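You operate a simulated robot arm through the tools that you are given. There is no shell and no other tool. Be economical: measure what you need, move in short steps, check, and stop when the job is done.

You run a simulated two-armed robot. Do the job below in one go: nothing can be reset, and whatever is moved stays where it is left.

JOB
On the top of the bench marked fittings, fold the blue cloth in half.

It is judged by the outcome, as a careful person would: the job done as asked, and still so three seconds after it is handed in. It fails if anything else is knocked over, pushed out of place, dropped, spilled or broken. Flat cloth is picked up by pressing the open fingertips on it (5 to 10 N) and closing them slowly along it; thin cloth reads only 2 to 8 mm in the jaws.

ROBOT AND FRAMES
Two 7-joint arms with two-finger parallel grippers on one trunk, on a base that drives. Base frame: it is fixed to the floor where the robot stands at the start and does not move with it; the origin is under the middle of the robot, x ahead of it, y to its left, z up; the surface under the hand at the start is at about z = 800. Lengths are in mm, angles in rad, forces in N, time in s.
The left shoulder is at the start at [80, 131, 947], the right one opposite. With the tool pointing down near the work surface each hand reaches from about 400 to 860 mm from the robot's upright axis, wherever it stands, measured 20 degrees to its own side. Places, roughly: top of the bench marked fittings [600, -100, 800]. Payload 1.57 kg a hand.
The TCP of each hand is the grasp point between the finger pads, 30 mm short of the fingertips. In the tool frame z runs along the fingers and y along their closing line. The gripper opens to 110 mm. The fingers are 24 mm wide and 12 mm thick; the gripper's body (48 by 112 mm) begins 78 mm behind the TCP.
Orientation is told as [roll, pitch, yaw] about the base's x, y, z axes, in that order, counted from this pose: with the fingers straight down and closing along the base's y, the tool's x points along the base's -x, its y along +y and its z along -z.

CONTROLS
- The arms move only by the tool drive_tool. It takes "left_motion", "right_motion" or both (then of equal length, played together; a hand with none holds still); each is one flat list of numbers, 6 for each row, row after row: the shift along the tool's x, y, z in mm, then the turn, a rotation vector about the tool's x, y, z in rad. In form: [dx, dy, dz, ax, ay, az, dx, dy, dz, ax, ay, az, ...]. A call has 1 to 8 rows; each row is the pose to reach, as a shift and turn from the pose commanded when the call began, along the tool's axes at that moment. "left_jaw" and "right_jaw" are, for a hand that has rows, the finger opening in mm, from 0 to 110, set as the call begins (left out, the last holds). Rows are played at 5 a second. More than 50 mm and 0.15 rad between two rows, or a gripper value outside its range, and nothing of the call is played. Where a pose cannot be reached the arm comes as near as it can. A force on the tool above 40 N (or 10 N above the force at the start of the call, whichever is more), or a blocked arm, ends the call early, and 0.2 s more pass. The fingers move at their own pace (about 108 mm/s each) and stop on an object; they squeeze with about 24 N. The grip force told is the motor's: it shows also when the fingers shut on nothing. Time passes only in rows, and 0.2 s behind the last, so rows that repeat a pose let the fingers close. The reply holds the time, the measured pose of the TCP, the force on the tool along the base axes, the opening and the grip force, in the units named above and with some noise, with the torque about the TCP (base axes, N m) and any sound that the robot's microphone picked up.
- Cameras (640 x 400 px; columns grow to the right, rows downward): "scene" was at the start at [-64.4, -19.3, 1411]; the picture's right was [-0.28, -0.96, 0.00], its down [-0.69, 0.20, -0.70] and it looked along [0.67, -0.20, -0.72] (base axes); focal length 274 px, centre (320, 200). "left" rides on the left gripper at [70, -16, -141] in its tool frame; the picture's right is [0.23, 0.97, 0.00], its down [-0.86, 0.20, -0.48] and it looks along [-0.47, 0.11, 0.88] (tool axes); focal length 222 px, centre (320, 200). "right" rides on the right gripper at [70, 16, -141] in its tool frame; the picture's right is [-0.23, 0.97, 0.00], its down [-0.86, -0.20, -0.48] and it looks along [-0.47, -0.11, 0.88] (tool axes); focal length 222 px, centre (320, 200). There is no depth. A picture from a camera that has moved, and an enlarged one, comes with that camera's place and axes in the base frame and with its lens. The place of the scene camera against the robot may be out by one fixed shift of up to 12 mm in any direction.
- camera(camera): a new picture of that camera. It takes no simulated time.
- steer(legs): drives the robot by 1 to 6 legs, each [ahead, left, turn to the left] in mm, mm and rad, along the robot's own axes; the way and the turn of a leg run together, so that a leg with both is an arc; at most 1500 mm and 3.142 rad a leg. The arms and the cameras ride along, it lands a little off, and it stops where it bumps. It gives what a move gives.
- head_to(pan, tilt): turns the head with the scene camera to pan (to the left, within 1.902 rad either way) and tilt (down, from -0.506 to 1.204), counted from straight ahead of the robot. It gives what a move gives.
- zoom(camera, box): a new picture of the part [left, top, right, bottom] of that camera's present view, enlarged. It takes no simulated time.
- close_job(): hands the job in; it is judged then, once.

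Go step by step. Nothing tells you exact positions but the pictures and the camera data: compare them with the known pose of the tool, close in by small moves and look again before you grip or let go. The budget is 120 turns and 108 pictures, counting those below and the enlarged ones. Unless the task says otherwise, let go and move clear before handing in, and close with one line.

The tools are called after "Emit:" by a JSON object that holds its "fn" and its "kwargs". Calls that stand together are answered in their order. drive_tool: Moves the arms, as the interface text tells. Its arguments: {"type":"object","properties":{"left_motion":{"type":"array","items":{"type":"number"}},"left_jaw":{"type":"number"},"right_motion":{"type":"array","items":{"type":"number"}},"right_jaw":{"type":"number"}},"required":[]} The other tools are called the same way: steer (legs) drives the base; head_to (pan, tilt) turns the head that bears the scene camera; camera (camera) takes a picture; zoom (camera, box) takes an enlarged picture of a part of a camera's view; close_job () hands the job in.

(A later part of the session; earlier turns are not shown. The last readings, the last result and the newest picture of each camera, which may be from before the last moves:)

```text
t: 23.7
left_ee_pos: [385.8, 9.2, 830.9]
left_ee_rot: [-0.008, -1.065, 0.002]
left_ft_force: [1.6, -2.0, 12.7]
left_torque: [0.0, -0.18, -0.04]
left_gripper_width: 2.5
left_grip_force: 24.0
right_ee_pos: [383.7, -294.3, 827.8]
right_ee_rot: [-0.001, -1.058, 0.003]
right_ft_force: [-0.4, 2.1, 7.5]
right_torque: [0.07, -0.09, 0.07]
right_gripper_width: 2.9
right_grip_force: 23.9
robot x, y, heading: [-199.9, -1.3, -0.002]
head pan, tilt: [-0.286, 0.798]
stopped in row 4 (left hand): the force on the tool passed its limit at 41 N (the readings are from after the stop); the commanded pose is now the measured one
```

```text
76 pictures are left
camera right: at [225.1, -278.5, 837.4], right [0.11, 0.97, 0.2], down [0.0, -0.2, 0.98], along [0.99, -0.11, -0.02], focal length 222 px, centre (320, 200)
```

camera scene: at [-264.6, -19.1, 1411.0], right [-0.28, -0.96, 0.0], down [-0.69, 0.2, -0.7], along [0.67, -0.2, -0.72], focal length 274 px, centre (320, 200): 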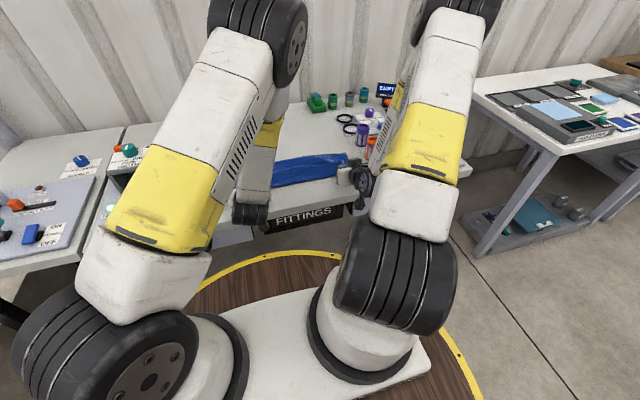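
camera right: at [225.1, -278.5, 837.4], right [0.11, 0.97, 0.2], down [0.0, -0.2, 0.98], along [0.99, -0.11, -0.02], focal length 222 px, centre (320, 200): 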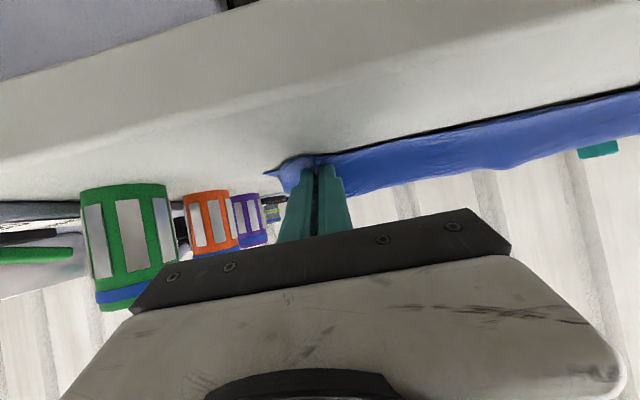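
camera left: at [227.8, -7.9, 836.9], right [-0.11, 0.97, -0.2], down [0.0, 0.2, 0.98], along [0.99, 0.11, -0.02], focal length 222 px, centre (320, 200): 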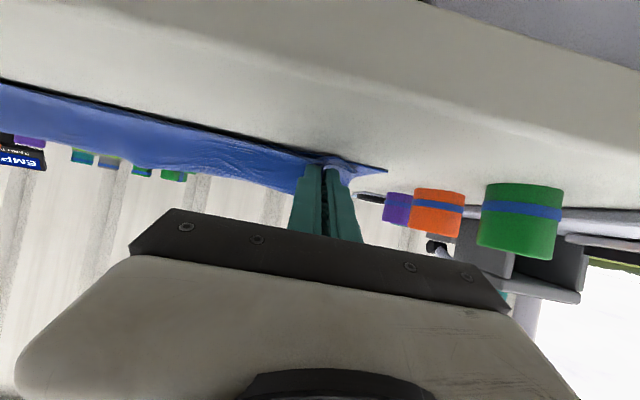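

Contact is made. I ease up slightly and open the jaws gently to release.

Emit:
{"fn": "drive_tool", "kwargs": {"left_motion": [-1.5, 0, -1, 0, 0, 0, -1.5, 0, -1, 0, 0, 0], "right_motion": [-1, 0, -0.5, 0, 0, 0, -1, 0, -0.5, 0, 0, 0], "left_jaw": 12, "right_jaw": 12}}

Emit:
{"fn": "drive_tool", "kwargs": {"left_motion": [0, 0, 0, 0, 0, 0, 0, 0, 0, 0, 0, 0], "right_motion": [0, 0, 0, 0, 0, 0, 0, 0, 0, 0, 0, 0], "left_jaw": 30, "right_jaw": 30}}

Emit:
{"fn": "camera", "kwargs": {"camera": "left"}}

Emit:
{"fn": "camera", "kwargs": {"camera": "right"}}

```text
t: 24.3
left_ee_pos: [383.0, 8.5, 829.4]
left_ee_rot: [-0.003, -1.06, 0.003]
left_ft_force: [-0.6, 0.6, -0.1]
left_torque: [0.0, -0.01, 0.01]
left_gripper_width: 12.3
left_grip_force: 0.1
right_ee_pos: [381.8, -293.9, 829.0]
right_ee_rot: [-0.004, -1.056, 0.001]
right_ft_force: [0.4, -0.4, 4.2]
right_torque: [0.05, -0.14, -0.01]
right_gripper_width: 9.9
right_grip_force: 0.2
robot x, y, heading: [-204.1, 2.0, 0.002]
head pan, tilt: [-0.286, 0.798]
```

```text
t: 24.9
left_ee_pos: [383.8, 8.5, 829.7]
left_ee_rot: [-0.004, -1.058, 0.001]
left_ft_force: [0.2, 0.2, -0.6]
left_torque: [0.0, -0.01, -0.01]
left_gripper_width: 29.9
left_grip_force: 0.1
right_ee_pos: [382.3, -294.7, 828.5]
right_ee_rot: [-0.002, -1.054, 0.002]
right_ft_force: [-0.7, 0.8, 5.9]
right_torque: [0.0, -0.12, -0.01]
right_gripper_width: 27.5
right_grip_force: 0.0
robot x, y, heading: [-198.8, -0.3, -0.001]
head pan, tilt: [-0.286, 0.798]
```

```text
75 pictures are left
camera left: at [227.0, -7.4, 837.5], right [-0.11, 0.97, -0.2], down [0.0, 0.2, 0.98], along [0.99, 0.11, -0.02], focal length 222 px, centre (320, 200)
```

left: 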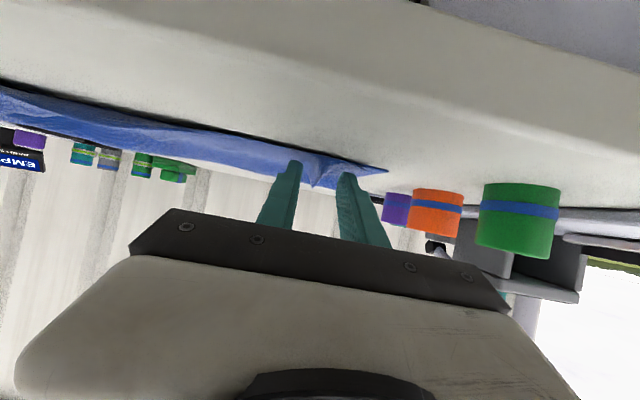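

```text
74 pictures are left
camera right: at [225.0, -278.7, 837.8], right [0.11, 0.97, 0.2], down [0.01, -0.2, 0.98], along [0.99, -0.11, -0.03], focal length 222 px, centre (320, 200)
```

right: 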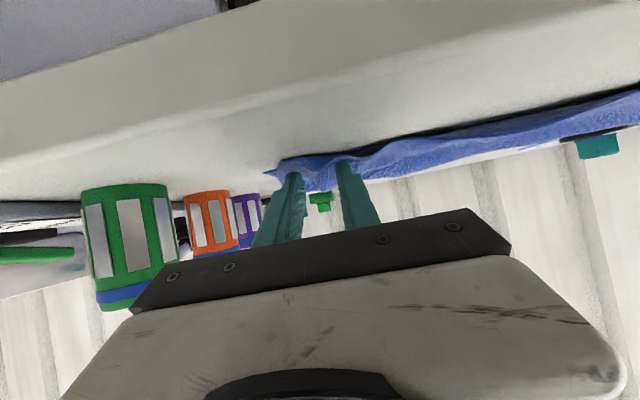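

Released. I retract along the fingers, then raise and straighten the hands so the cameras can see the result.

Emit:
{"fn": "drive_tool", "kwargs": {"left_motion": [0, 0, -15, 0, 0, 0, 0, 0, -40, 0, 0, 0, -25, 0, -60, 0, 0.1, 0, -55, 0, -85, 0, 0.25, 0, -85, 0, -105, 0, 0.4, 0, -115, 0, -115, 0, 0.55, 0, -140, 0, -115, 0, 0.7, 0, -160, 0, -110, 0, 0.85, 0], "right_motion": [-1, 0, -15, 0, 0, 0, -1, 0, -40, 0, 0, 0, -25, 0, -60, 0, 0.1, 0, -55, 0, -85, 0, 0.25, 0, -85, 0, -105, 0, 0.4, 0, -115, 0, -115, 0, 0.55, 0, -140, 0, -115, 0, 0.7, 0, -160, 0, -110, 0, 0.85, 0]}}

Emit:
{"fn": "camera", "kwargs": {"camera": "left"}}

Emit:
{"fn": "camera", "kwargs": {"camera": "right"}}

Emit:
{"fn": "camera", "kwargs": {"camera": "scene"}}

```text
t: 26.7
left_ee_pos: [366.4, 9.5, 1024.3]
left_ee_rot: [-0.002, -0.21, -0.002]
left_ft_force: [-0.4, -1.1, -0.5]
left_torque: [0.01, -0.05, -0.02]
left_gripper_width: 30.0
left_grip_force: 0.0
right_ee_pos: [365.6, -294.9, 1021.6]
right_ee_rot: [0.0, -0.205, 0.0]
right_ft_force: [-1.4, -0.6, 0.3]
right_torque: [0.04, -0.05, 0.03]
right_gripper_width: 30.2
right_grip_force: 0.0
robot x, y, heading: [-201.7, -2.0, 0.003]
head pan, tilt: [-0.286, 0.798]
```

```text
73 pictures are left
camera left: at [268.8, -7.7, 1146.6], right [-0.22, 0.97, -0.05], down [0.74, 0.2, 0.65], along [0.64, 0.11, -0.76], focal length 222 px, centre (320, 200)
```

left: 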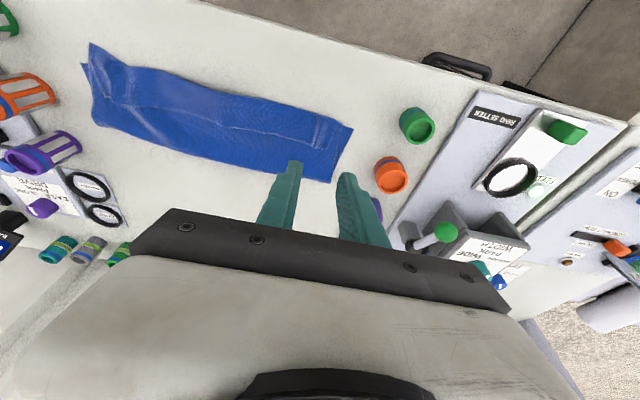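

```text
72 pictures are left
camera right: at [268.0, -278.5, 1147.0], right [0.22, 0.97, 0.05], down [0.74, -0.2, 0.64], along [0.63, -0.11, -0.76], focal length 222 px, centre (320, 200)
```

right: 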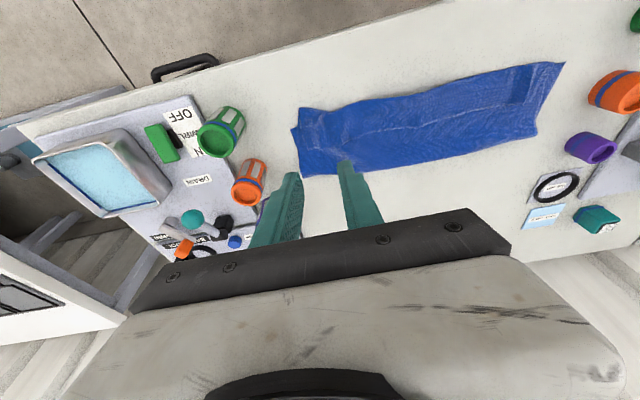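

```text
71 pictures are left
camera scene: at [-265.4, -19.3, 1411.0], right [-0.28, -0.96, 0.0], down [-0.69, 0.2, -0.7], along [0.67, -0.2, -0.72], focal length 274 px, centre (320, 200)
```

scene: 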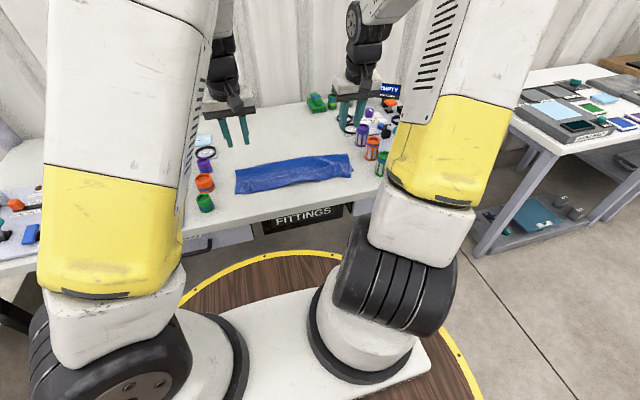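

Folded broadly well. I enlarge to check the top layer's edge position and how flat it lies.

Emit:
{"fn": "zoom", "kwargs": {"camera": "left", "box": [60, 30, 380, 230]}}

Emit:
{"fn": "zoom", "kwargs": {"camera": "right", "box": [270, 40, 590, 240]}}

Emit:
{"fn": "zoom", "kwargs": {"camera": "scene", "box": [220, 130, 380, 230]}}

```text
2.00 times, centred on (220, 130) of left
camera zoom: at [268.8, -7.7, 1146.6], right [-0.22, 0.97, -0.05], down [0.74, 0.2, 0.65], along [0.64, 0.11, -0.76], focal length 444 px, centre (520, 340)
```

zoom: 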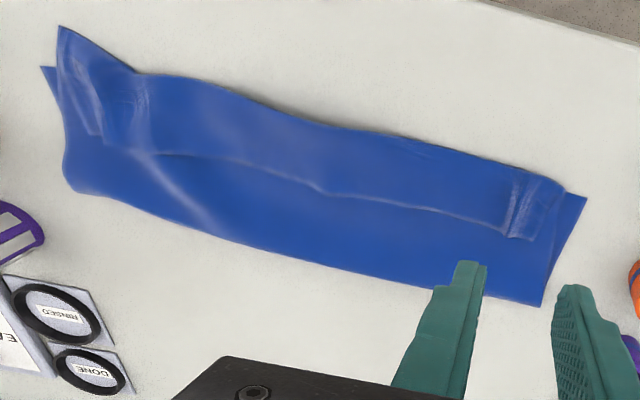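

```text
2.00 times, centred on (430, 140) of right
camera zoom: at [268.0, -278.5, 1147.0], right [0.22, 0.97, 0.05], down [0.74, -0.2, 0.64], along [0.63, -0.11, -0.76], focal length 444 px, centre (100, 320)
```

zoom: 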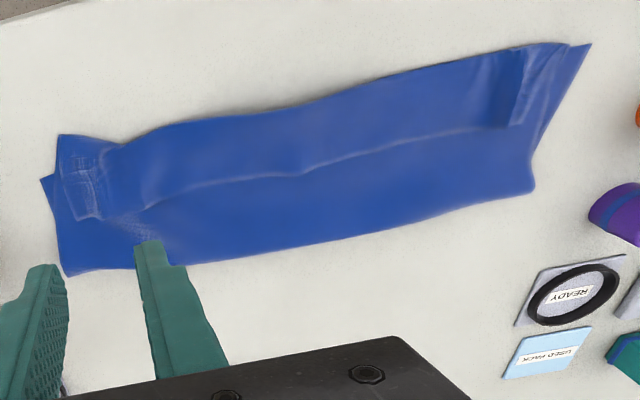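

```text
4.00 times, centred on (300, 180) of scene
camera zoom: at [-265.4, -19.3, 1411.0], right [-0.28, -0.96, 0.0], down [-0.69, 0.2, -0.7], along [0.67, -0.2, -0.72], focal length 1096 px, centre (400, 280)
```

zoom: 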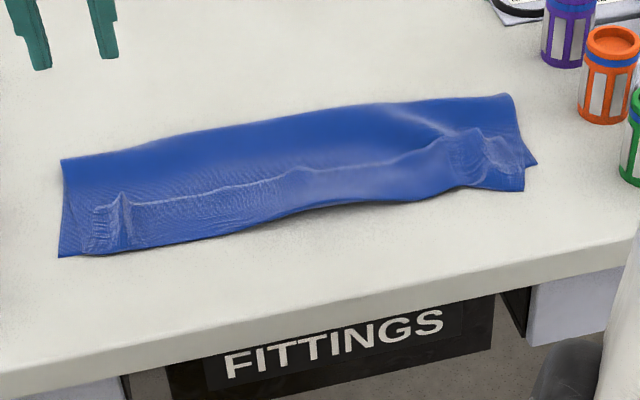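

The fold is there, but a strip about 40–50 mm wide along the carried edge has turned back on itself: the free edge is at x≈445 while the near edge is at x≈392. I'll bring both hands over the standing gathers at the strip's ends and look closely before re-gripping.

Emit:
{"fn": "drive_tool", "kwargs": {"left_motion": [-10.5, 0, 34, 0, 0.05, 0, -21, 0, 68, 0, 0.1, 0, -31, 0, 102, 0, 0.15, 0, -41.7, 0, 135.6, 0, 0.21, 0, -41.7, 0, 135.6, 0, 0.21, 0], "right_motion": [-10.5, -1, 33, 0, 0.05, 0, -21, -2, 66, 0, 0.1, 0, -31, -4, 99, 0, 0.15, 0, -42.3, -5, 132.7, 0, 0.205, 0, -42.3, -5, 132.7, 0, 0.205, 0]}}

Emit:
{"fn": "camera", "kwargs": {"camera": "left"}}

Emit:
{"fn": "camera", "kwargs": {"camera": "right"}}

Emit:
{"fn": "zoom", "kwargs": {"camera": "scene", "box": [220, 130, 380, 230]}}

```text
t: 27.9
left_ee_pos: [435.4, 8.1, 898.0]
left_ee_rot: [-0.003, 0.0, 0.0]
left_ft_force: [0.1, 0.3, 0.8]
left_torque: [0.02, -0.03, 0.01]
left_gripper_width: 30.2
left_grip_force: 0.1
right_ee_pos: [433.9, -299.9, 899.3]
right_ee_rot: [-0.002, 0.003, 0.0]
right_ft_force: [-0.3, 0.0, -0.2]
right_torque: [0.02, 0.0, 0.02]
right_gripper_width: 30.1
right_grip_force: 0.1
robot x, y, heading: [-199.5, -0.4, 0.0]
head pan, tilt: [-0.286, 0.798]
```

```text
67 pictures are left
camera left: at [366.3, -8.1, 1038.7], right [-0.23, 0.97, 0.0], down [0.86, 0.2, 0.48], along [0.47, 0.11, -0.88], focal length 222 px, centre (320, 200)
```

left: 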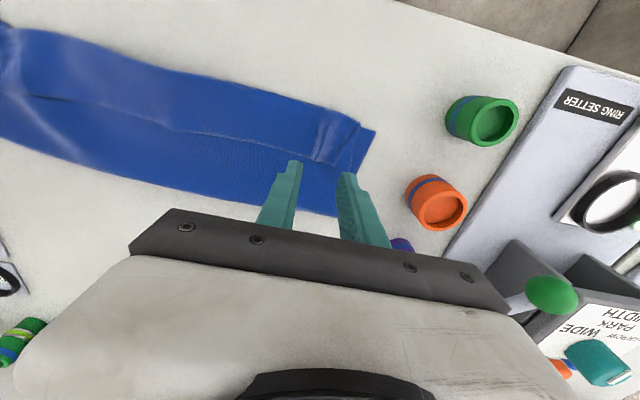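

```text
66 pictures are left
camera right: at [364.5, -282.8, 1041.4], right [0.23, 0.97, 0.0], down [0.86, -0.2, 0.48], along [0.47, -0.11, -0.88], focal length 222 px, centre (320, 200)
```

right: 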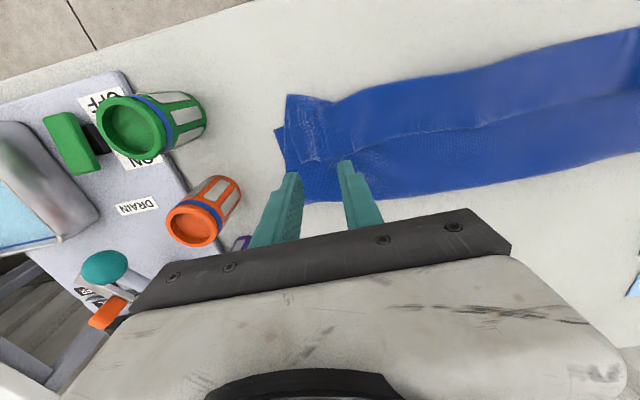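

```text
4.00 times, centred on (300, 180) of scene
camera zoom: at [-264.5, -19.1, 1411.0], right [-0.28, -0.96, 0.0], down [-0.69, 0.2, -0.7], along [0.67, -0.2, -0.72], focal length 1096 px, centre (400, 280)
```

zoom: 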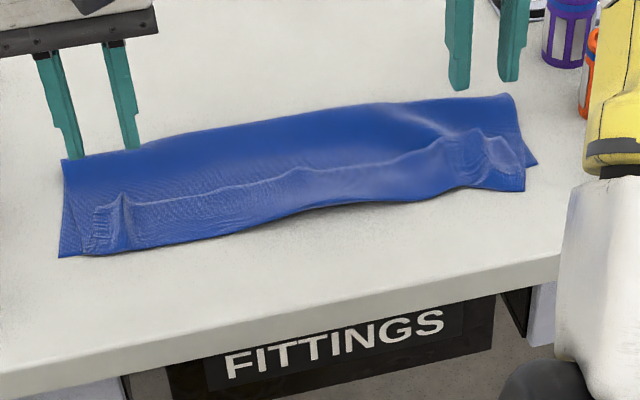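

Emit:
{"fn": "zoom", "kwargs": {"camera": "left", "box": [200, 80, 400, 220]}}

Emit:
{"fn": "zoom", "kwargs": {"camera": "right", "box": [260, 80, 460, 220]}}

```text
2.86 times, centred on (300, 150) of left
camera zoom: at [366.3, -8.1, 1038.7], right [-0.23, 0.97, 0.0], down [0.86, 0.2, 0.48], along [0.47, 0.11, -0.88], focal length 635 px, centre (377, 343)
```

zoom: 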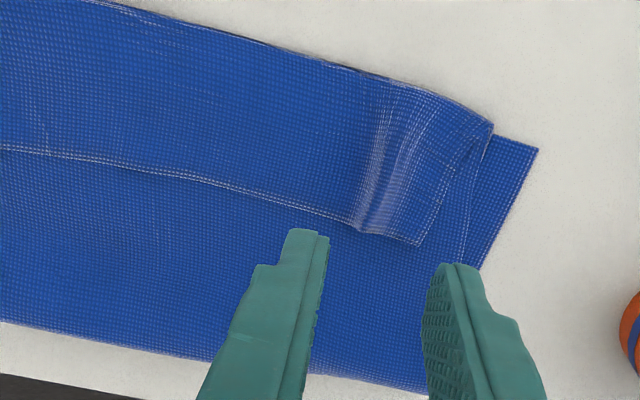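

```text
2.86 times, centred on (360, 150) of right
camera zoom: at [364.5, -282.8, 1041.4], right [0.23, 0.97, 0.0], down [0.86, -0.2, 0.48], along [0.47, -0.11, -0.88], focal length 635 px, centre (206, 343)
```

zoom: 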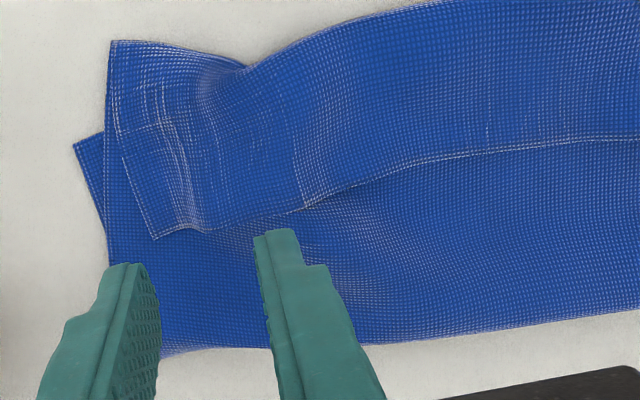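

Now it is clear: the hem (x≈443) is turned back and raised ridges stand at y≈5 and y≈−307; the bottom near edge is at x≈401. I lower both hands to straddle those ridges at the hem and touch lightly.

Emit:
{"fn": "drive_tool", "kwargs": {"left_motion": [1, -1, 25, 0, 0, 0, 1.5, -2, 50, 0, 0, 0, 1.5, -2, 57, 0, 0, 0, 1.5, -2, 60, 0, 0, 0, 1.5, -2, 60, 0, 0, 0], "right_motion": [1, -2, 25, 0, 0, 0, 2, -4, 50, 0, 0, 0, 3, -5, 58, 0, 0, 0, 3, -5, 61, 0, 0, 0, 3, -5, 61, 0, 0, 0], "left_jaw": 36, "right_jaw": 36}}

Emit:
{"fn": "zoom", "kwargs": {"camera": "left", "box": [200, 80, 400, 220]}}

Emit:
{"fn": "zoom", "kwargs": {"camera": "right", "box": [240, 80, 440, 220]}}

```text
t: 29.1
left_ee_pos: [433.2, 7.2, 839.6]
left_ee_rot: [-0.002, 0.0, 0.0]
left_ft_force: [-0.4, 0.1, 0.0]
left_torque: [0.0, 0.02, 0.0]
left_gripper_width: 36.2
left_grip_force: 0.1
right_ee_pos: [431.8, -303.7, 838.6]
right_ee_rot: [0.0, 0.001, 0.0]
right_ft_force: [-0.2, -0.6, 0.0]
right_torque: [-0.04, 0.0, -0.04]
right_gripper_width: 35.8
right_grip_force: 0.1
robot x, y, heading: [-199.0, -2.2, -0.003]
head pan, tilt: [-0.286, 0.798]
```

```text
2.86 times, centred on (300, 150) of left
camera zoom: at [364.5, -9.3, 979.7], right [-0.23, 0.97, 0.0], down [0.86, 0.2, 0.48], along [0.47, 0.11, -0.88], focal length 635 px, centre (377, 343)
```

zoom: 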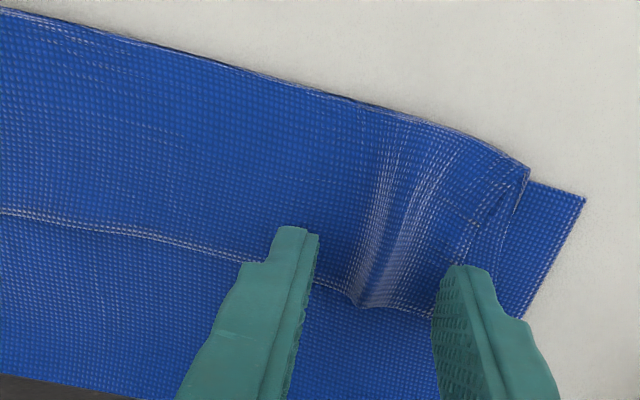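

```text
2.86 times, centred on (340, 150) of right
camera zoom: at [361.5, -288.5, 980.6], right [0.23, 0.97, 0.0], down [0.86, -0.2, 0.48], along [0.47, -0.11, -0.88], focal length 635 px, centre (263, 343)
```

zoom: 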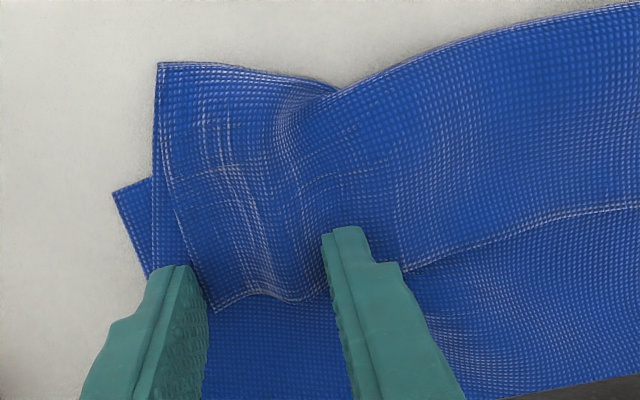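

Both pairs straddle the raised hem. I lower to light contact (about 3–5 N).

Emit:
{"fn": "drive_tool", "kwargs": {"left_motion": [0, 0, 2, 0, 0, 0, 0, 0, 4, 0, 0, 0, 0, 0, 4, 0, 0, 0], "right_motion": [0, 3, 2, 0, 0, 0, 0, 3, 3.5, 0, 0, 0, 0, 3, 3.5, 0, 0, 0]}}

```text
t: 29.9
left_ee_pos: [434.0, 7.1, 835.7]
left_ee_rot: [-0.002, 0.001, 0.0]
left_ft_force: [0.5, 0.6, 0.9]
left_torque: [0.0, 0.0, -0.01]
left_gripper_width: 36.1
left_grip_force: 0.0
right_ee_pos: [430.9, -302.4, 835.2]
right_ee_rot: [-0.002, -0.001, 0.001]
right_ft_force: [0.8, -0.3, 0.9]
right_torque: [0.01, -0.03, -0.01]
right_gripper_width: 35.6
right_grip_force: 0.2
robot x, y, heading: [-198.3, 0.7, -0.003]
head pan, tilt: [-0.286, 0.798]
```

Emit:
{"fn": "drive_tool", "kwargs": {"left_motion": [0, 0, 0.8, 0, 0, 0, 0, 0, 1.3, 0, 0, 0, 0, 0, 1.3, 0, 0, 0], "right_motion": [0, 0, 0.8, 0, 0, 0, 0, 0, 1.3, 0, 0, 0, 0, 0, 1.3, 0, 0, 0]}}

```text
t: 30.7
left_ee_pos: [434.2, 7.8, 834.4]
left_ee_rot: [-0.002, 0.001, -0.001]
left_ft_force: [-0.5, -0.6, 0.8]
left_torque: [0.01, 0.03, 0.01]
left_gripper_width: 36.2
left_grip_force: 0.1
right_ee_pos: [431.3, -300.6, 834.2]
right_ee_rot: [0.001, -0.001, 0.0]
right_ft_force: [-0.5, -0.4, 1.3]
right_torque: [0.01, 0.0, -0.02]
right_gripper_width: 36.1
right_grip_force: 0.1
robot x, y, heading: [-201.6, 1.9, 0.002]
head pan, tilt: [-0.286, 0.798]
```

Emit:
{"fn": "drive_tool", "kwargs": {"left_motion": [0, 0, 0.8, 0, 0, 0, 0, 0, 1.1, 0, 0, 0, 0, 0, 1.1, 0, 0, 0], "right_motion": [0, 0, 0.8, 0, 0, 0, 0, 0, 1.1, 0, 0, 0, 0, 0, 1.1, 0, 0, 0]}}

Emit:
{"fn": "zoom", "kwargs": {"camera": "left", "box": [200, 80, 400, 220]}}

Emit:
{"fn": "zoom", "kwargs": {"camera": "right", "box": [240, 80, 440, 220]}}

```text
t: 31.5
left_ee_pos: [434.3, 7.3, 834.3]
left_ee_rot: [-0.002, 0.0, 0.001]
left_ft_force: [0.4, -0.1, 2.3]
left_torque: [0.02, 0.02, -0.01]
left_gripper_width: 36.1
left_grip_force: 0.0
right_ee_pos: [432.6, -303.0, 833.8]
right_ee_rot: [-0.001, 0.001, 0.0]
right_ft_force: [0.6, 0.3, 5.3]
right_torque: [-0.01, 0.05, -0.02]
right_gripper_width: 36.1
right_grip_force: 0.0
robot x, y, heading: [-198.5, 2.0, -0.002]
head pan, tilt: [-0.286, 0.798]
```

```text
2.86 times, centred on (300, 150) of left
camera zoom: at [364.6, -9.3, 974.0], right [-0.23, 0.97, 0.0], down [0.85, 0.2, 0.48], along [0.47, 0.11, -0.88], focal length 635 px, centre (377, 343)
```

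zoom: 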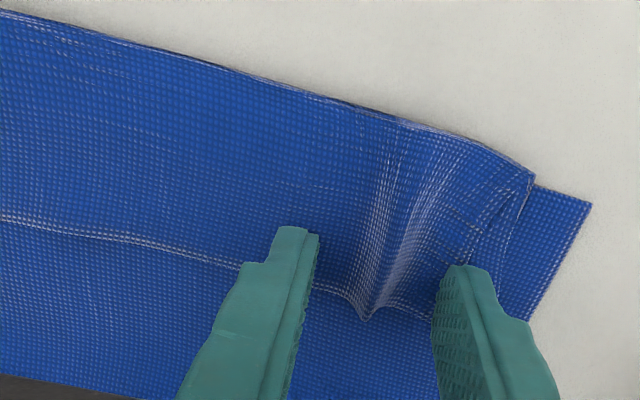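

```text
2.86 times, centred on (340, 150) of right
camera zoom: at [361.2, -285.6, 975.3], right [0.23, 0.97, 0.0], down [0.85, -0.2, 0.48], along [0.47, -0.11, -0.88], focal length 635 px, centre (263, 343)
```

zoom: 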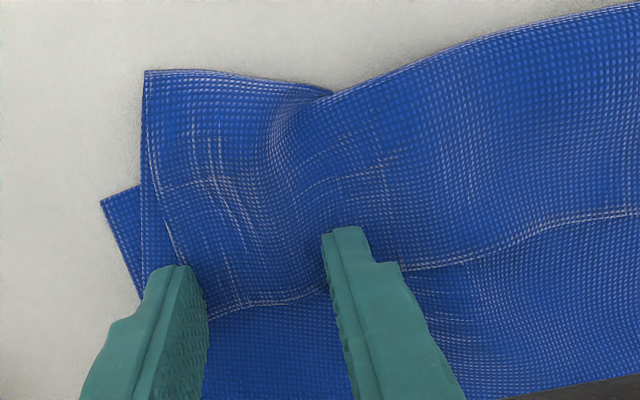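

Contact is light and the left ridge is raised nicely. I close slowly.

Emit:
{"fn": "drive_tool", "kwargs": {"left_motion": [0, 0, 0.3, 0, 0, 0], "right_motion": [0, 0, 0.1, 0, 0, 0], "left_jaw": 30, "right_jaw": 30}}

Emit:
{"fn": "drive_tool", "kwargs": {"left_motion": [0, 0, 0.1, 0, 0, 0], "right_motion": [0, 0, 0, 0, 0, 0], "left_jaw": 24, "right_jaw": 24}}

Emit:
{"fn": "drive_tool", "kwargs": {"left_motion": [0, 0, 0, 0, 0, 0], "right_motion": [0, 0, 0, 0, 0, 0], "left_jaw": 18, "right_jaw": 18}}

Emit:
{"fn": "zoom", "kwargs": {"camera": "left", "box": [200, 80, 400, 220]}}

Emit:
{"fn": "zoom", "kwargs": {"camera": "right", "box": [240, 80, 440, 220]}}

```text
t: 31.9
left_ee_pos: [433.2, 6.9, 834.1]
left_ee_rot: [-0.002, -0.001, 0.002]
left_ft_force: [0.8, -0.2, 3.0]
left_torque: [0.05, 0.05, 0.03]
left_gripper_width: 29.7
left_grip_force: 0.1
right_ee_pos: [431.5, -301.2, 833.8]
right_ee_rot: [-0.001, 0.0, 0.0]
right_ft_force: [1.0, 0.0, 6.2]
right_torque: [-0.09, 0.01, 0.02]
right_gripper_width: 30.0
right_grip_force: 0.1
robot x, y, heading: [-198.0, 3.9, 0.002]
head pan, tilt: [-0.286, 0.798]
```

```text
t: 32.3
left_ee_pos: [433.4, 8.0, 833.3]
left_ee_rot: [-0.003, -0.001, -0.003]
left_ft_force: [-0.5, -0.6, 5.1]
left_torque: [-0.01, 0.05, 0.04]
left_gripper_width: 23.6
left_grip_force: 0.1
right_ee_pos: [431.2, -301.5, 833.3]
right_ee_rot: [-0.001, -0.001, -0.002]
right_ft_force: [0.4, -0.8, 5.8]
right_torque: [-0.05, 0.0, -0.01]
right_gripper_width: 24.7
right_grip_force: 0.0
robot x, y, heading: [-197.8, -1.6, 0.0]
head pan, tilt: [-0.286, 0.798]
```

```text
t: 32.7
left_ee_pos: [433.8, 6.6, 834.2]
left_ee_rot: [-0.003, 0.0, -0.001]
left_ft_force: [-0.6, -0.7, 5.5]
left_torque: [0.0, -0.04, -0.01]
left_gripper_width: 18.0
left_grip_force: 0.1
right_ee_pos: [431.3, -301.3, 832.9]
right_ee_rot: [0.0, -0.002, 0.001]
right_ft_force: [0.3, 1.0, 7.5]
right_torque: [0.01, 0.07, -0.02]
right_gripper_width: 16.2
right_grip_force: 0.0
robot x, y, heading: [-200.1, -3.0, 0.004]
head pan, tilt: [-0.286, 0.798]
```

```text
2.86 times, centred on (300, 150) of left
camera zoom: at [364.5, -9.4, 973.6], right [-0.23, 0.97, 0.0], down [0.86, 0.2, 0.48], along [0.47, 0.11, -0.88], focal length 635 px, centre (377, 343)
```

zoom: 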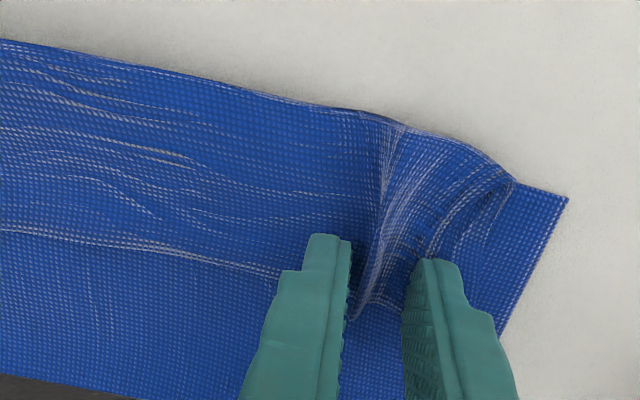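

```text
2.86 times, centred on (340, 150) of right
camera zoom: at [360.9, -285.6, 975.1], right [0.23, 0.97, 0.0], down [0.86, -0.2, 0.48], along [0.47, -0.11, -0.88], focal length 635 px, centre (263, 343)
```

zoom: 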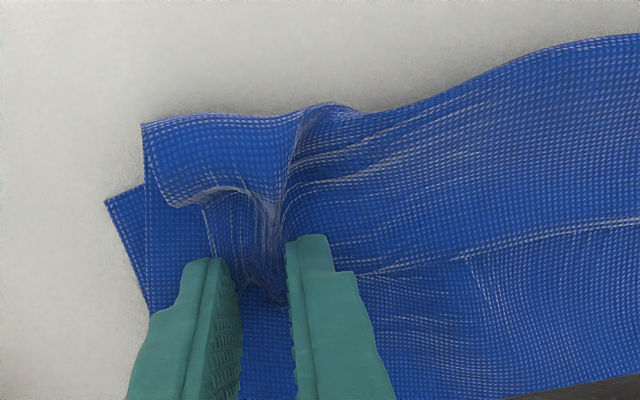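

Both ridges are standing between the fingers. I finish closing.

Emit:
{"fn": "drive_tool", "kwargs": {"left_motion": [0, 0, 0, 0, 0, 0], "right_motion": [0, 0, 0, 0, 0, 0], "left_jaw": 12, "right_jaw": 11}}

Emit:
{"fn": "drive_tool", "kwargs": {"left_motion": [0, 0, 0, 0, 0, 0], "right_motion": [0, 0, 0, 0, 0, 0], "left_jaw": 6, "right_jaw": 6}}

Emit:
{"fn": "drive_tool", "kwargs": {"left_motion": [0, 0, 0, 0, 0, 0, 0, 0, 0, 0, 0, 0], "right_motion": [0, 0, 0, 0, 0, 0, 0, 0, 0, 0, 0, 0], "left_jaw": 0, "right_jaw": 0}}

Emit:
{"fn": "camera", "kwargs": {"camera": "left"}}

Emit:
{"fn": "camera", "kwargs": {"camera": "right"}}

```text
t: 33.1
left_ee_pos: [433.5, 7.3, 833.6]
left_ee_rot: [-0.002, 0.0, -0.002]
left_ft_force: [0.0, -0.6, 4.7]
left_torque: [0.03, 0.0, -0.01]
left_gripper_width: 12.5
left_grip_force: 0.5
right_ee_pos: [431.7, -301.3, 833.7]
right_ee_rot: [0.0, 0.0, 0.0]
right_ft_force: [0.2, 0.8, 5.2]
right_torque: [0.01, 0.0, 0.0]
right_gripper_width: 11.2
right_grip_force: 0.0
robot x, y, heading: [-202.9, -2.0, 0.0]
head pan, tilt: [-0.286, 0.798]
```

```text
t: 33.5
left_ee_pos: [433.3, 7.0, 832.5]
left_ee_rot: [-0.003, -0.001, -0.001]
left_ft_force: [-0.3, -0.2, 5.4]
left_torque: [0.02, 0.02, 0.04]
left_gripper_width: 4.8
left_grip_force: 0.0
right_ee_pos: [430.7, -301.4, 833.1]
right_ee_rot: [0.001, 0.0, -0.001]
right_ft_force: [0.7, 0.5, 5.5]
right_torque: [0.0, 0.04, -0.03]
right_gripper_width: 7.1
right_grip_force: 0.6
robot x, y, heading: [-201.7, -0.9, 0.001]
head pan, tilt: [-0.286, 0.798]
```

```text
t: 34.1
left_ee_pos: [433.6, 8.1, 832.7]
left_ee_rot: [-0.002, 0.002, 0.0]
left_ft_force: [0.0, -1.0, 5.8]
left_torque: [0.0, 0.01, 0.0]
left_gripper_width: 2.6
left_grip_force: 23.6
right_ee_pos: [432.2, -302.3, 833.3]
right_ee_rot: [-0.002, 0.0, 0.0]
right_ft_force: [0.5, 2.3, 4.4]
right_torque: [0.06, 0.07, -0.07]
right_gripper_width: 1.6
right_grip_force: 23.0
robot x, y, heading: [-200.2, 0.8, -0.003]
head pan, tilt: [-0.286, 0.798]
```

```text
56 pictures are left
camera left: at [364.5, -9.4, 973.5], right [-0.23, 0.97, 0.0], down [0.86, 0.2, 0.48], along [0.47, 0.11, -0.88], focal length 222 px, centre (320, 200)
```

left: 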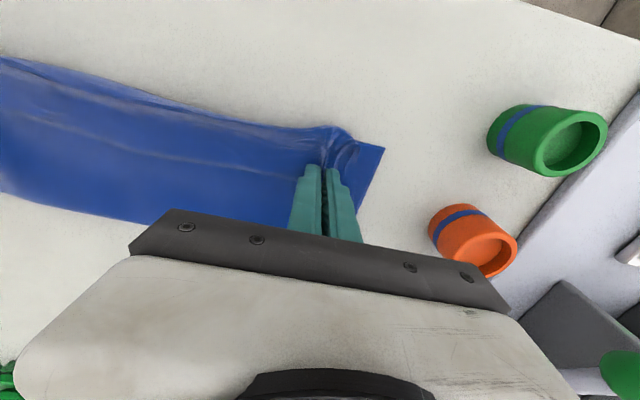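

```text
55 pictures are left
camera right: at [361.0, -285.5, 975.2], right [0.23, 0.97, 0.0], down [0.86, -0.2, 0.48], along [0.47, -0.11, -0.88], focal length 222 px, centre (320, 200)
```

right: 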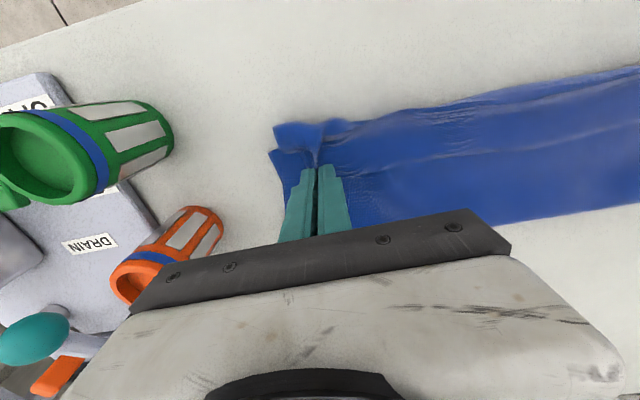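

Both hold cloth (2.6 and 1.6 mm). I lift gently and check only the turned-back strip comes up.

Emit:
{"fn": "drive_tool", "kwargs": {"left_motion": [0, 0, -10, 0, 0, 0, 0, 0, -25, 0, 0, 0, 0, 0, -45, 0, 0, 0, 0, 0, -60, 0, 0, 0, 0, 0, -60, 0, 0, 0], "right_motion": [0, 0, -10, 0, 0, 0, 0, 0, -25, 0, 0, 0, 0, 0, -45, 0, 0, 0, 0, 0, -60, 0, 0, 0, 0, 0, -60, 0, 0, 0]}}

Emit:
{"fn": "camera", "kwargs": {"camera": "left"}}

Emit:
{"fn": "camera", "kwargs": {"camera": "right"}}

Emit:
{"fn": "zoom", "kwargs": {"camera": "scene", "box": [200, 110, 400, 235]}}

```text
t: 35.3
left_ee_pos: [433.3, 7.2, 893.1]
left_ee_rot: [-0.002, 0.0, -0.004]
left_ft_force: [-0.1, -2.6, 0.4]
left_torque: [-0.09, -0.02, 0.02]
left_gripper_width: 2.5
left_grip_force: 24.1
right_ee_pos: [431.7, -302.8, 892.8]
right_ee_rot: [0.001, 0.001, 0.002]
right_ft_force: [0.5, 1.6, -1.0]
right_torque: [0.06, 0.0, -0.06]
right_gripper_width: 1.9
right_grip_force: 23.3
robot x, y, heading: [-201.2, -1.1, -0.003]
head pan, tilt: [-0.286, 0.798]
```

```text
54 pictures are left
camera left: at [364.4, -9.1, 1033.2], right [-0.23, 0.97, 0.0], down [0.86, 0.2, 0.48], along [0.47, 0.11, -0.88], focal length 222 px, centre (320, 200)
```

left: 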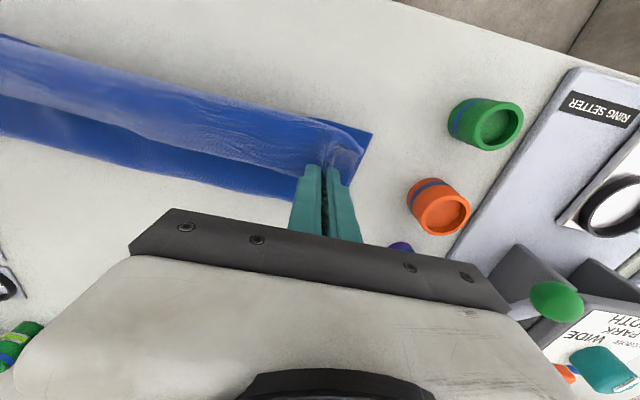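

```text
53 pictures are left
camera right: at [360.8, -285.9, 1035.4], right [0.23, 0.97, 0.0], down [0.86, -0.2, 0.48], along [0.47, -0.11, -0.88], focal length 222 px, centre (320, 200)
```

right: 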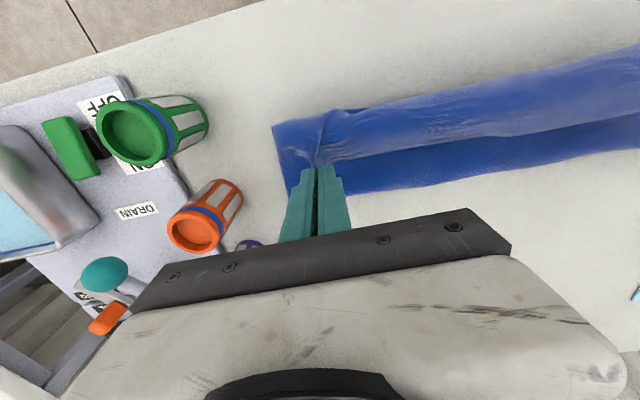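

```text
3.20 times, centred on (300, 172) of scene
camera zoom: at [-264.4, -19.2, 1411.0], right [-0.28, -0.96, 0.0], down [-0.69, 0.2, -0.7], along [0.67, -0.2, -0.72], focal length 877 px, centre (384, 288)
```

zoom: 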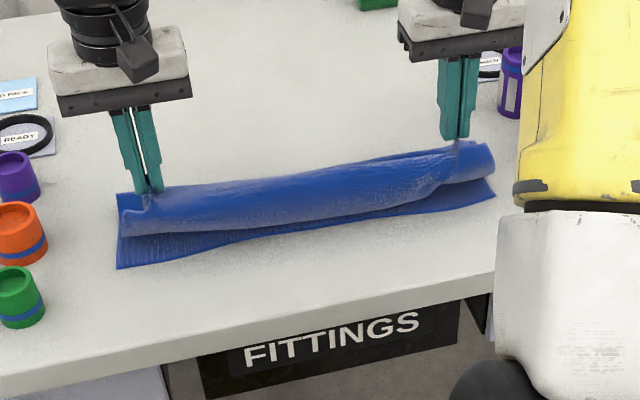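

Exactly the right sheet lifted, held at its hem. Now I turn the hem further over than before: tilting 1.2 rad first while raising.

Emit:
{"fn": "drive_tool", "kwargs": {"left_motion": [-4, 0, -2.7, 0, -0.15, 0, -8, 0, -5.4, 0, -0.3, 0, -12, 0, -8.1, 0, -0.45, 0, -16, 0, -10.9, 0, -0.6, 0, -20, 0, -13.6, 0, -0.75, 0, -24, 0, -16.3, 0, -0.9, 0, -28, 0, -19, 0, -1.05, 0, -31.5, 0, -21.7, 0, -1.2, 0], "right_motion": [-4, 0, -2.7, 0, -0.15, 0, -8, 0, -5.4, 0, -0.3, 0, -12, 0, -8.1, 0, -0.45, 0, -16, 0, -10.9, 0, -0.6, 0, -20, 0, -13.6, 0, -0.75, 0, -24, 0, -16.3, 0, -0.9, 0, -28, 0, -19, 0, -1.05, 0, -31.5, 0, -21.7, 0, -1.2, 0]}}

Emit:
{"fn": "drive_tool", "kwargs": {"left_motion": [0, 0, 0, 0, -0.15, 0, 0, 0, 0, 0, -0.3, 0, 0, 0, 0, 0, -0.4, 0, 0, 0, 0, 0, -0.4, 0], "right_motion": [0, 0, 0, 0, -0.15, 0, 0, 0, 0, 0, -0.3, 0, 0, 0, 0, 0, -0.4, 0, 0, 0, 0, 0, -0.4, 0]}}

Emit:
{"fn": "camera", "kwargs": {"camera": "left"}}

Emit:
{"fn": "camera", "kwargs": {"camera": "right"}}

Emit:
{"fn": "zoom", "kwargs": {"camera": "scene", "box": [200, 110, 400, 235]}}

```text
t: 37.1
left_ee_pos: [464.0, 8.3, 914.9]
left_ee_rot: [-0.003, -1.203, 0.004]
left_ft_force: [0.1, -1.1, -0.1]
left_torque: [-0.04, 0.05, -0.08]
left_gripper_width: 2.4
left_grip_force: 23.7
right_ee_pos: [462.3, -301.3, 915.3]
right_ee_rot: [-0.004, -1.202, 0.005]
right_ft_force: [-0.5, 0.5, -0.6]
right_torque: [0.03, 0.03, 0.03]
right_gripper_width: 1.6
right_grip_force: 23.7
robot x, y, heading: [-201.7, 2.8, 0.001]
head pan, tilt: [-0.286, 0.798]
```

```text
t: 38.1
left_ee_pos: [465.1, 7.3, 913.8]
left_ee_rot: [-3.091, -1.542, 3.092]
left_ft_force: [0.9, -2.2, -0.7]
left_torque: [-0.05, 0.02, -0.06]
left_gripper_width: 2.5
left_grip_force: 23.5
right_ee_pos: [463.0, -302.6, 913.1]
right_ee_rot: [-3.109, -1.541, 3.109]
right_ft_force: [0.2, 1.7, 0.4]
right_torque: [0.07, 0.0, 0.07]
right_gripper_width: 1.7
right_grip_force: 23.7
robot x, y, heading: [-196.3, -1.7, -0.005]
head pan, tilt: [-0.286, 0.798]
```

```text
51 pictures are left
camera left: at [326.6, -9.4, 839.6], right [0.01, 0.97, -0.23], down [-0.5, 0.2, 0.84], along [0.86, 0.11, 0.49], focal length 222 px, centre (320, 200)
```

left: 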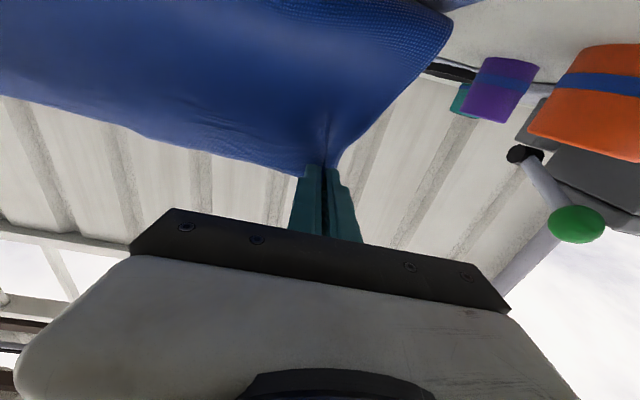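

```text
50 pictures are left
camera right: at [323.2, -286.0, 841.2], right [-0.01, 0.97, 0.23], down [-0.5, -0.2, 0.84], along [0.86, -0.11, 0.49], focal length 222 px, centre (320, 200)
```

right: 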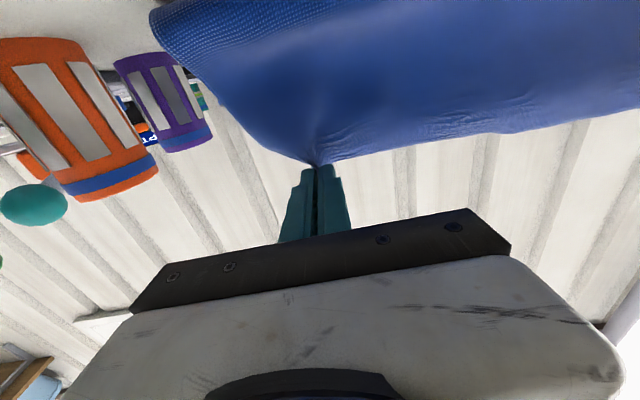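

```text
3.20 times, centred on (300, 172) of scene
camera zoom: at [-264.6, -19.2, 1411.0], right [-0.28, -0.96, 0.0], down [-0.69, 0.2, -0.7], along [0.67, -0.2, -0.72], focal length 877 px, centre (384, 288)
```

zoom: 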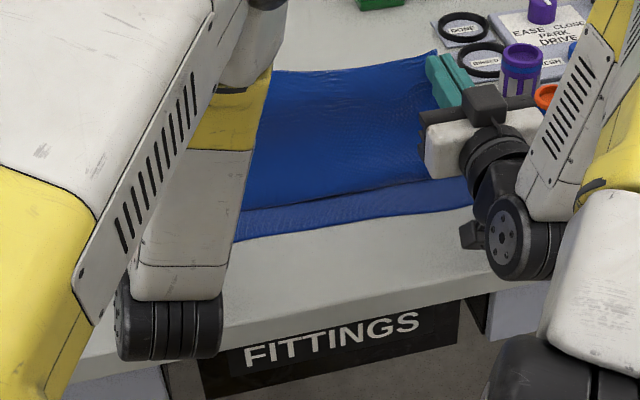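

Both hands are now tilted ~1.6 rad and the sheet hangs properly from the hem. I carry it out and down toward the near edge, easing tilt to 1.35 so the wrist cameras clear the bench front.

Emit:
{"fn": "drive_tool", "kwargs": {"left_motion": [6, 0, -10, 0, 0.12, 0, 16, 0, -25, 0, 0.25, 0, 32, 0, -42, 0, 0.25, 0, 48, 0, -57, 0, 0.25, 0, 64, 0, -69, 0, 0.25, 0, 64, 0, -69, 0, 0.25, 0], "right_motion": [6, 0, -10, 0, 0.12, 0, 16, 0, -25, 0, 0.25, 0, 32, 0, -42, 0, 0.25, 0, 48, 0, -57, 0, 0.25, 0, 64, 0, -69, 0, 0.25, 0, 64, 0, -69, 0, 0.25, 0]}}

Emit:
{"fn": "camera", "kwargs": {"camera": "left"}}

Emit:
{"fn": "camera", "kwargs": {"camera": "right"}}

Emit:
{"fn": "zoom", "kwargs": {"camera": "scene", "box": [200, 110, 400, 235]}}

```text
t: 39.5
left_ee_pos: [397.3, 7.6, 847.9]
left_ee_rot: [-0.008, -1.349, 0.007]
left_ft_force: [0.4, -2.1, 0.2]
left_torque: [-0.04, -0.02, -0.03]
left_gripper_width: 2.5
left_grip_force: 23.9
right_ee_pos: [395.7, -301.8, 848.5]
right_ee_rot: [-0.004, -1.35, 0.004]
right_ft_force: [-0.8, 2.7, 0.0]
right_torque: [0.0, -0.01, 0.01]
right_gripper_width: 1.7
right_grip_force: 23.6
robot x, y, heading: [-202.5, 2.9, -0.002]
head pan, tilt: [-0.286, 0.798]
```

```text
48 pictures are left
camera left: at [245.5, -9.7, 810.1], right [-0.05, 0.97, -0.22], down [-0.28, 0.2, 0.94], along [0.96, 0.11, 0.26], focal length 222 px, centre (320, 200)
```

left: 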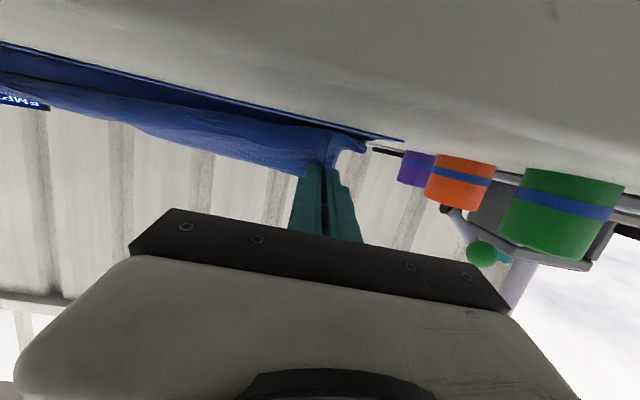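

```text
47 pictures are left
camera right: at [242.0, -285.7, 812.2], right [0.05, 0.97, 0.22], down [-0.28, -0.2, 0.94], along [0.96, -0.11, 0.26], focal length 222 px, centre (320, 200)
```

right: 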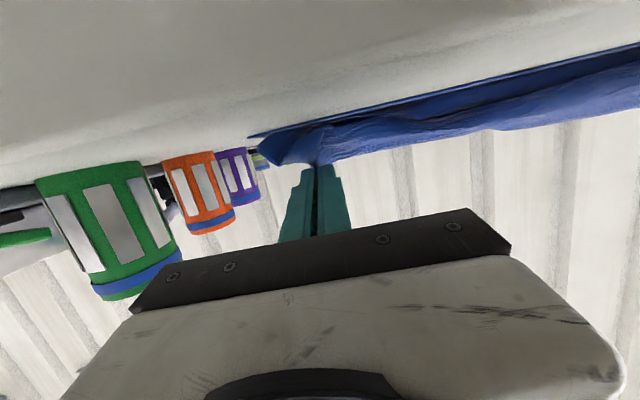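

```text
3.20 times, centred on (300, 172) of scene
camera zoom: at [-264.6, -19.1, 1411.0], right [-0.28, -0.96, 0.0], down [-0.69, 0.2, -0.7], along [0.67, -0.2, -0.72], focal length 877 px, centre (384, 288)
```

zoom: 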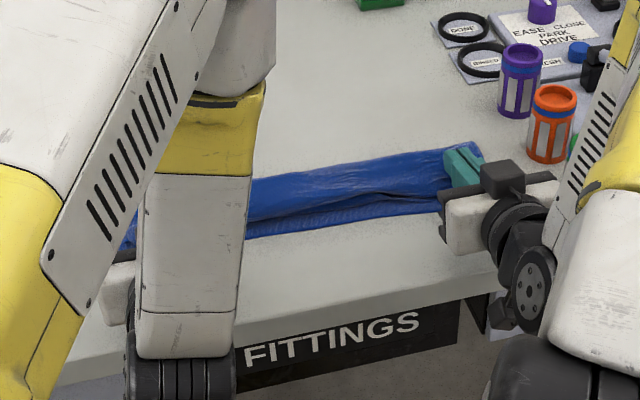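

I check the hem's attitude before releasing.

Emit:
{"fn": "zoom", "kwargs": {"camera": "left", "box": [160, 80, 400, 230]}}

Emit:
{"fn": "zoom", "kwargs": {"camera": "scene", "box": [270, 140, 350, 190]}}

```text
2.67 times, centred on (280, 155) of left
camera zoom: at [245.5, -9.7, 810.1], right [-0.05, 0.97, -0.22], down [-0.28, 0.2, 0.94], along [0.96, 0.11, 0.26], focal length 592 px, centre (427, 320)
```

zoom: 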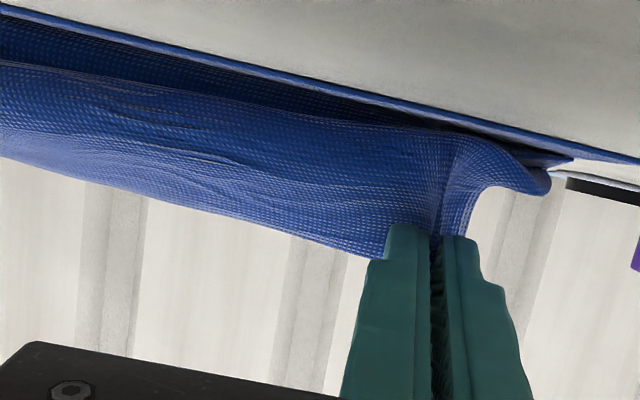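

```text
8.00 times, centred on (310, 165) of scene
camera zoom: at [-264.6, -19.1, 1411.0], right [-0.28, -0.96, 0.0], down [-0.69, 0.2, -0.7], along [0.67, -0.2, -0.72], focal length 2193 px, centre (400, 480)
```

zoom: 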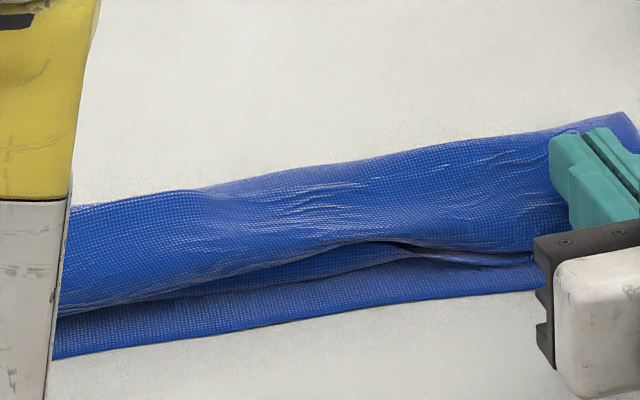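

The hem attitude looks good, but there is slack: the fold line sits at ~515 instead of ~546. I'll bring the hem back up and over x≈560 so the sheet unrolls to the true middle, then arc back taut.

Emit:
{"fn": "drive_tool", "kwargs": {"left_motion": [-26.6, 0, 4.3, 0, 0, 0, -46, 0, 13.2, 0, 0, 0, -67.1, 0, 25, 0, 0, 0, -97.3, 0, 59.1, 0, 0, 0, -114.8, 0, 100.3, 0, 0, 0, -117.9, 0, 123.2, 0, 0, 0, -117.9, 0, 123.2, 0, 0, 0], "right_motion": [-26.6, 0, 4.3, 0, 0, 0, -46, 0, 13.2, 0, 0, 0, -67.1, 0, 25, 0, 0, 0, -97.3, 0, 59.1, 0, 0, 0, -114.8, 0, 100.3, 0, 0, 0, -117.9, 0, 123.2, 0, 0, 0, -117.9, 0, 123.2, 0, 0, 0]}}

Emit:
{"fn": "camera", "kwargs": {"camera": "left"}}

Emit:
{"fn": "zoom", "kwargs": {"camera": "scene", "box": [200, 110, 400, 235]}}

```text
t: 41.1
left_ee_pos: [544.8, 6.9, 938.3]
left_ee_rot: [-0.007, -1.35, 0.007]
left_ft_force: [-0.4, -2.1, 0.1]
left_torque: [-0.06, 0.02, -0.04]
left_gripper_width: 2.5
left_grip_force: 23.7
right_ee_pos: [542.3, -301.8, 936.0]
right_ee_rot: [-0.002, -1.349, 0.002]
right_ft_force: [0.2, 1.5, 0.6]
right_torque: [0.06, 0.0, 0.07]
right_gripper_width: 2.0
right_grip_force: 24.1
robot x, y, heading: [-199.5, 4.0, 0.003]
head pan, tilt: [-0.286, 0.798]
```

```text
43 pictures are left
camera left: at [391.8, -8.8, 899.6], right [-0.05, 0.97, -0.22], down [-0.28, 0.2, 0.94], along [0.96, 0.11, 0.26], focal length 222 px, centre (320, 200)
```

left: 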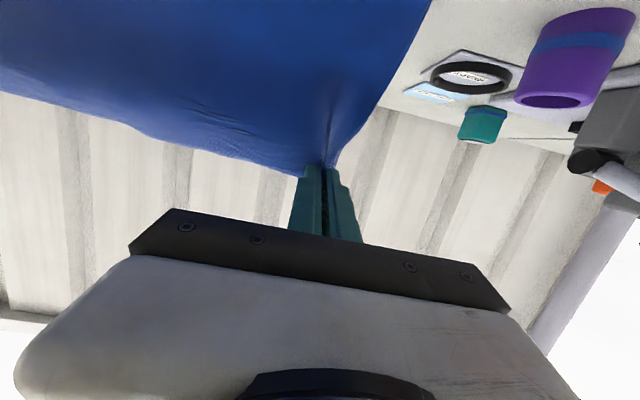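

```text
3.20 times, centred on (300, 172) of scene
camera zoom: at [-264.6, -19.2, 1411.0], right [-0.28, -0.96, 0.0], down [-0.69, 0.2, -0.7], along [0.67, -0.2, -0.72], focal length 877 px, centre (384, 288)
```

zoom: 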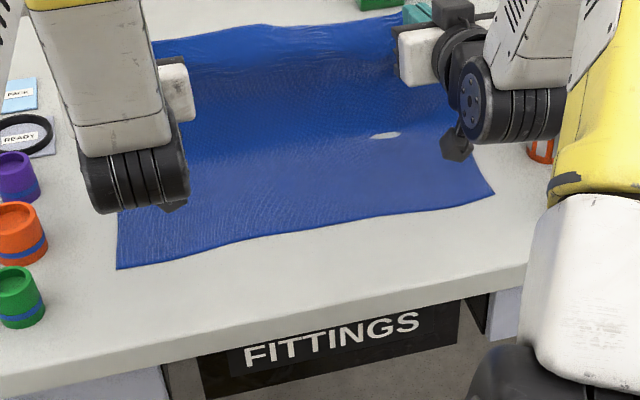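

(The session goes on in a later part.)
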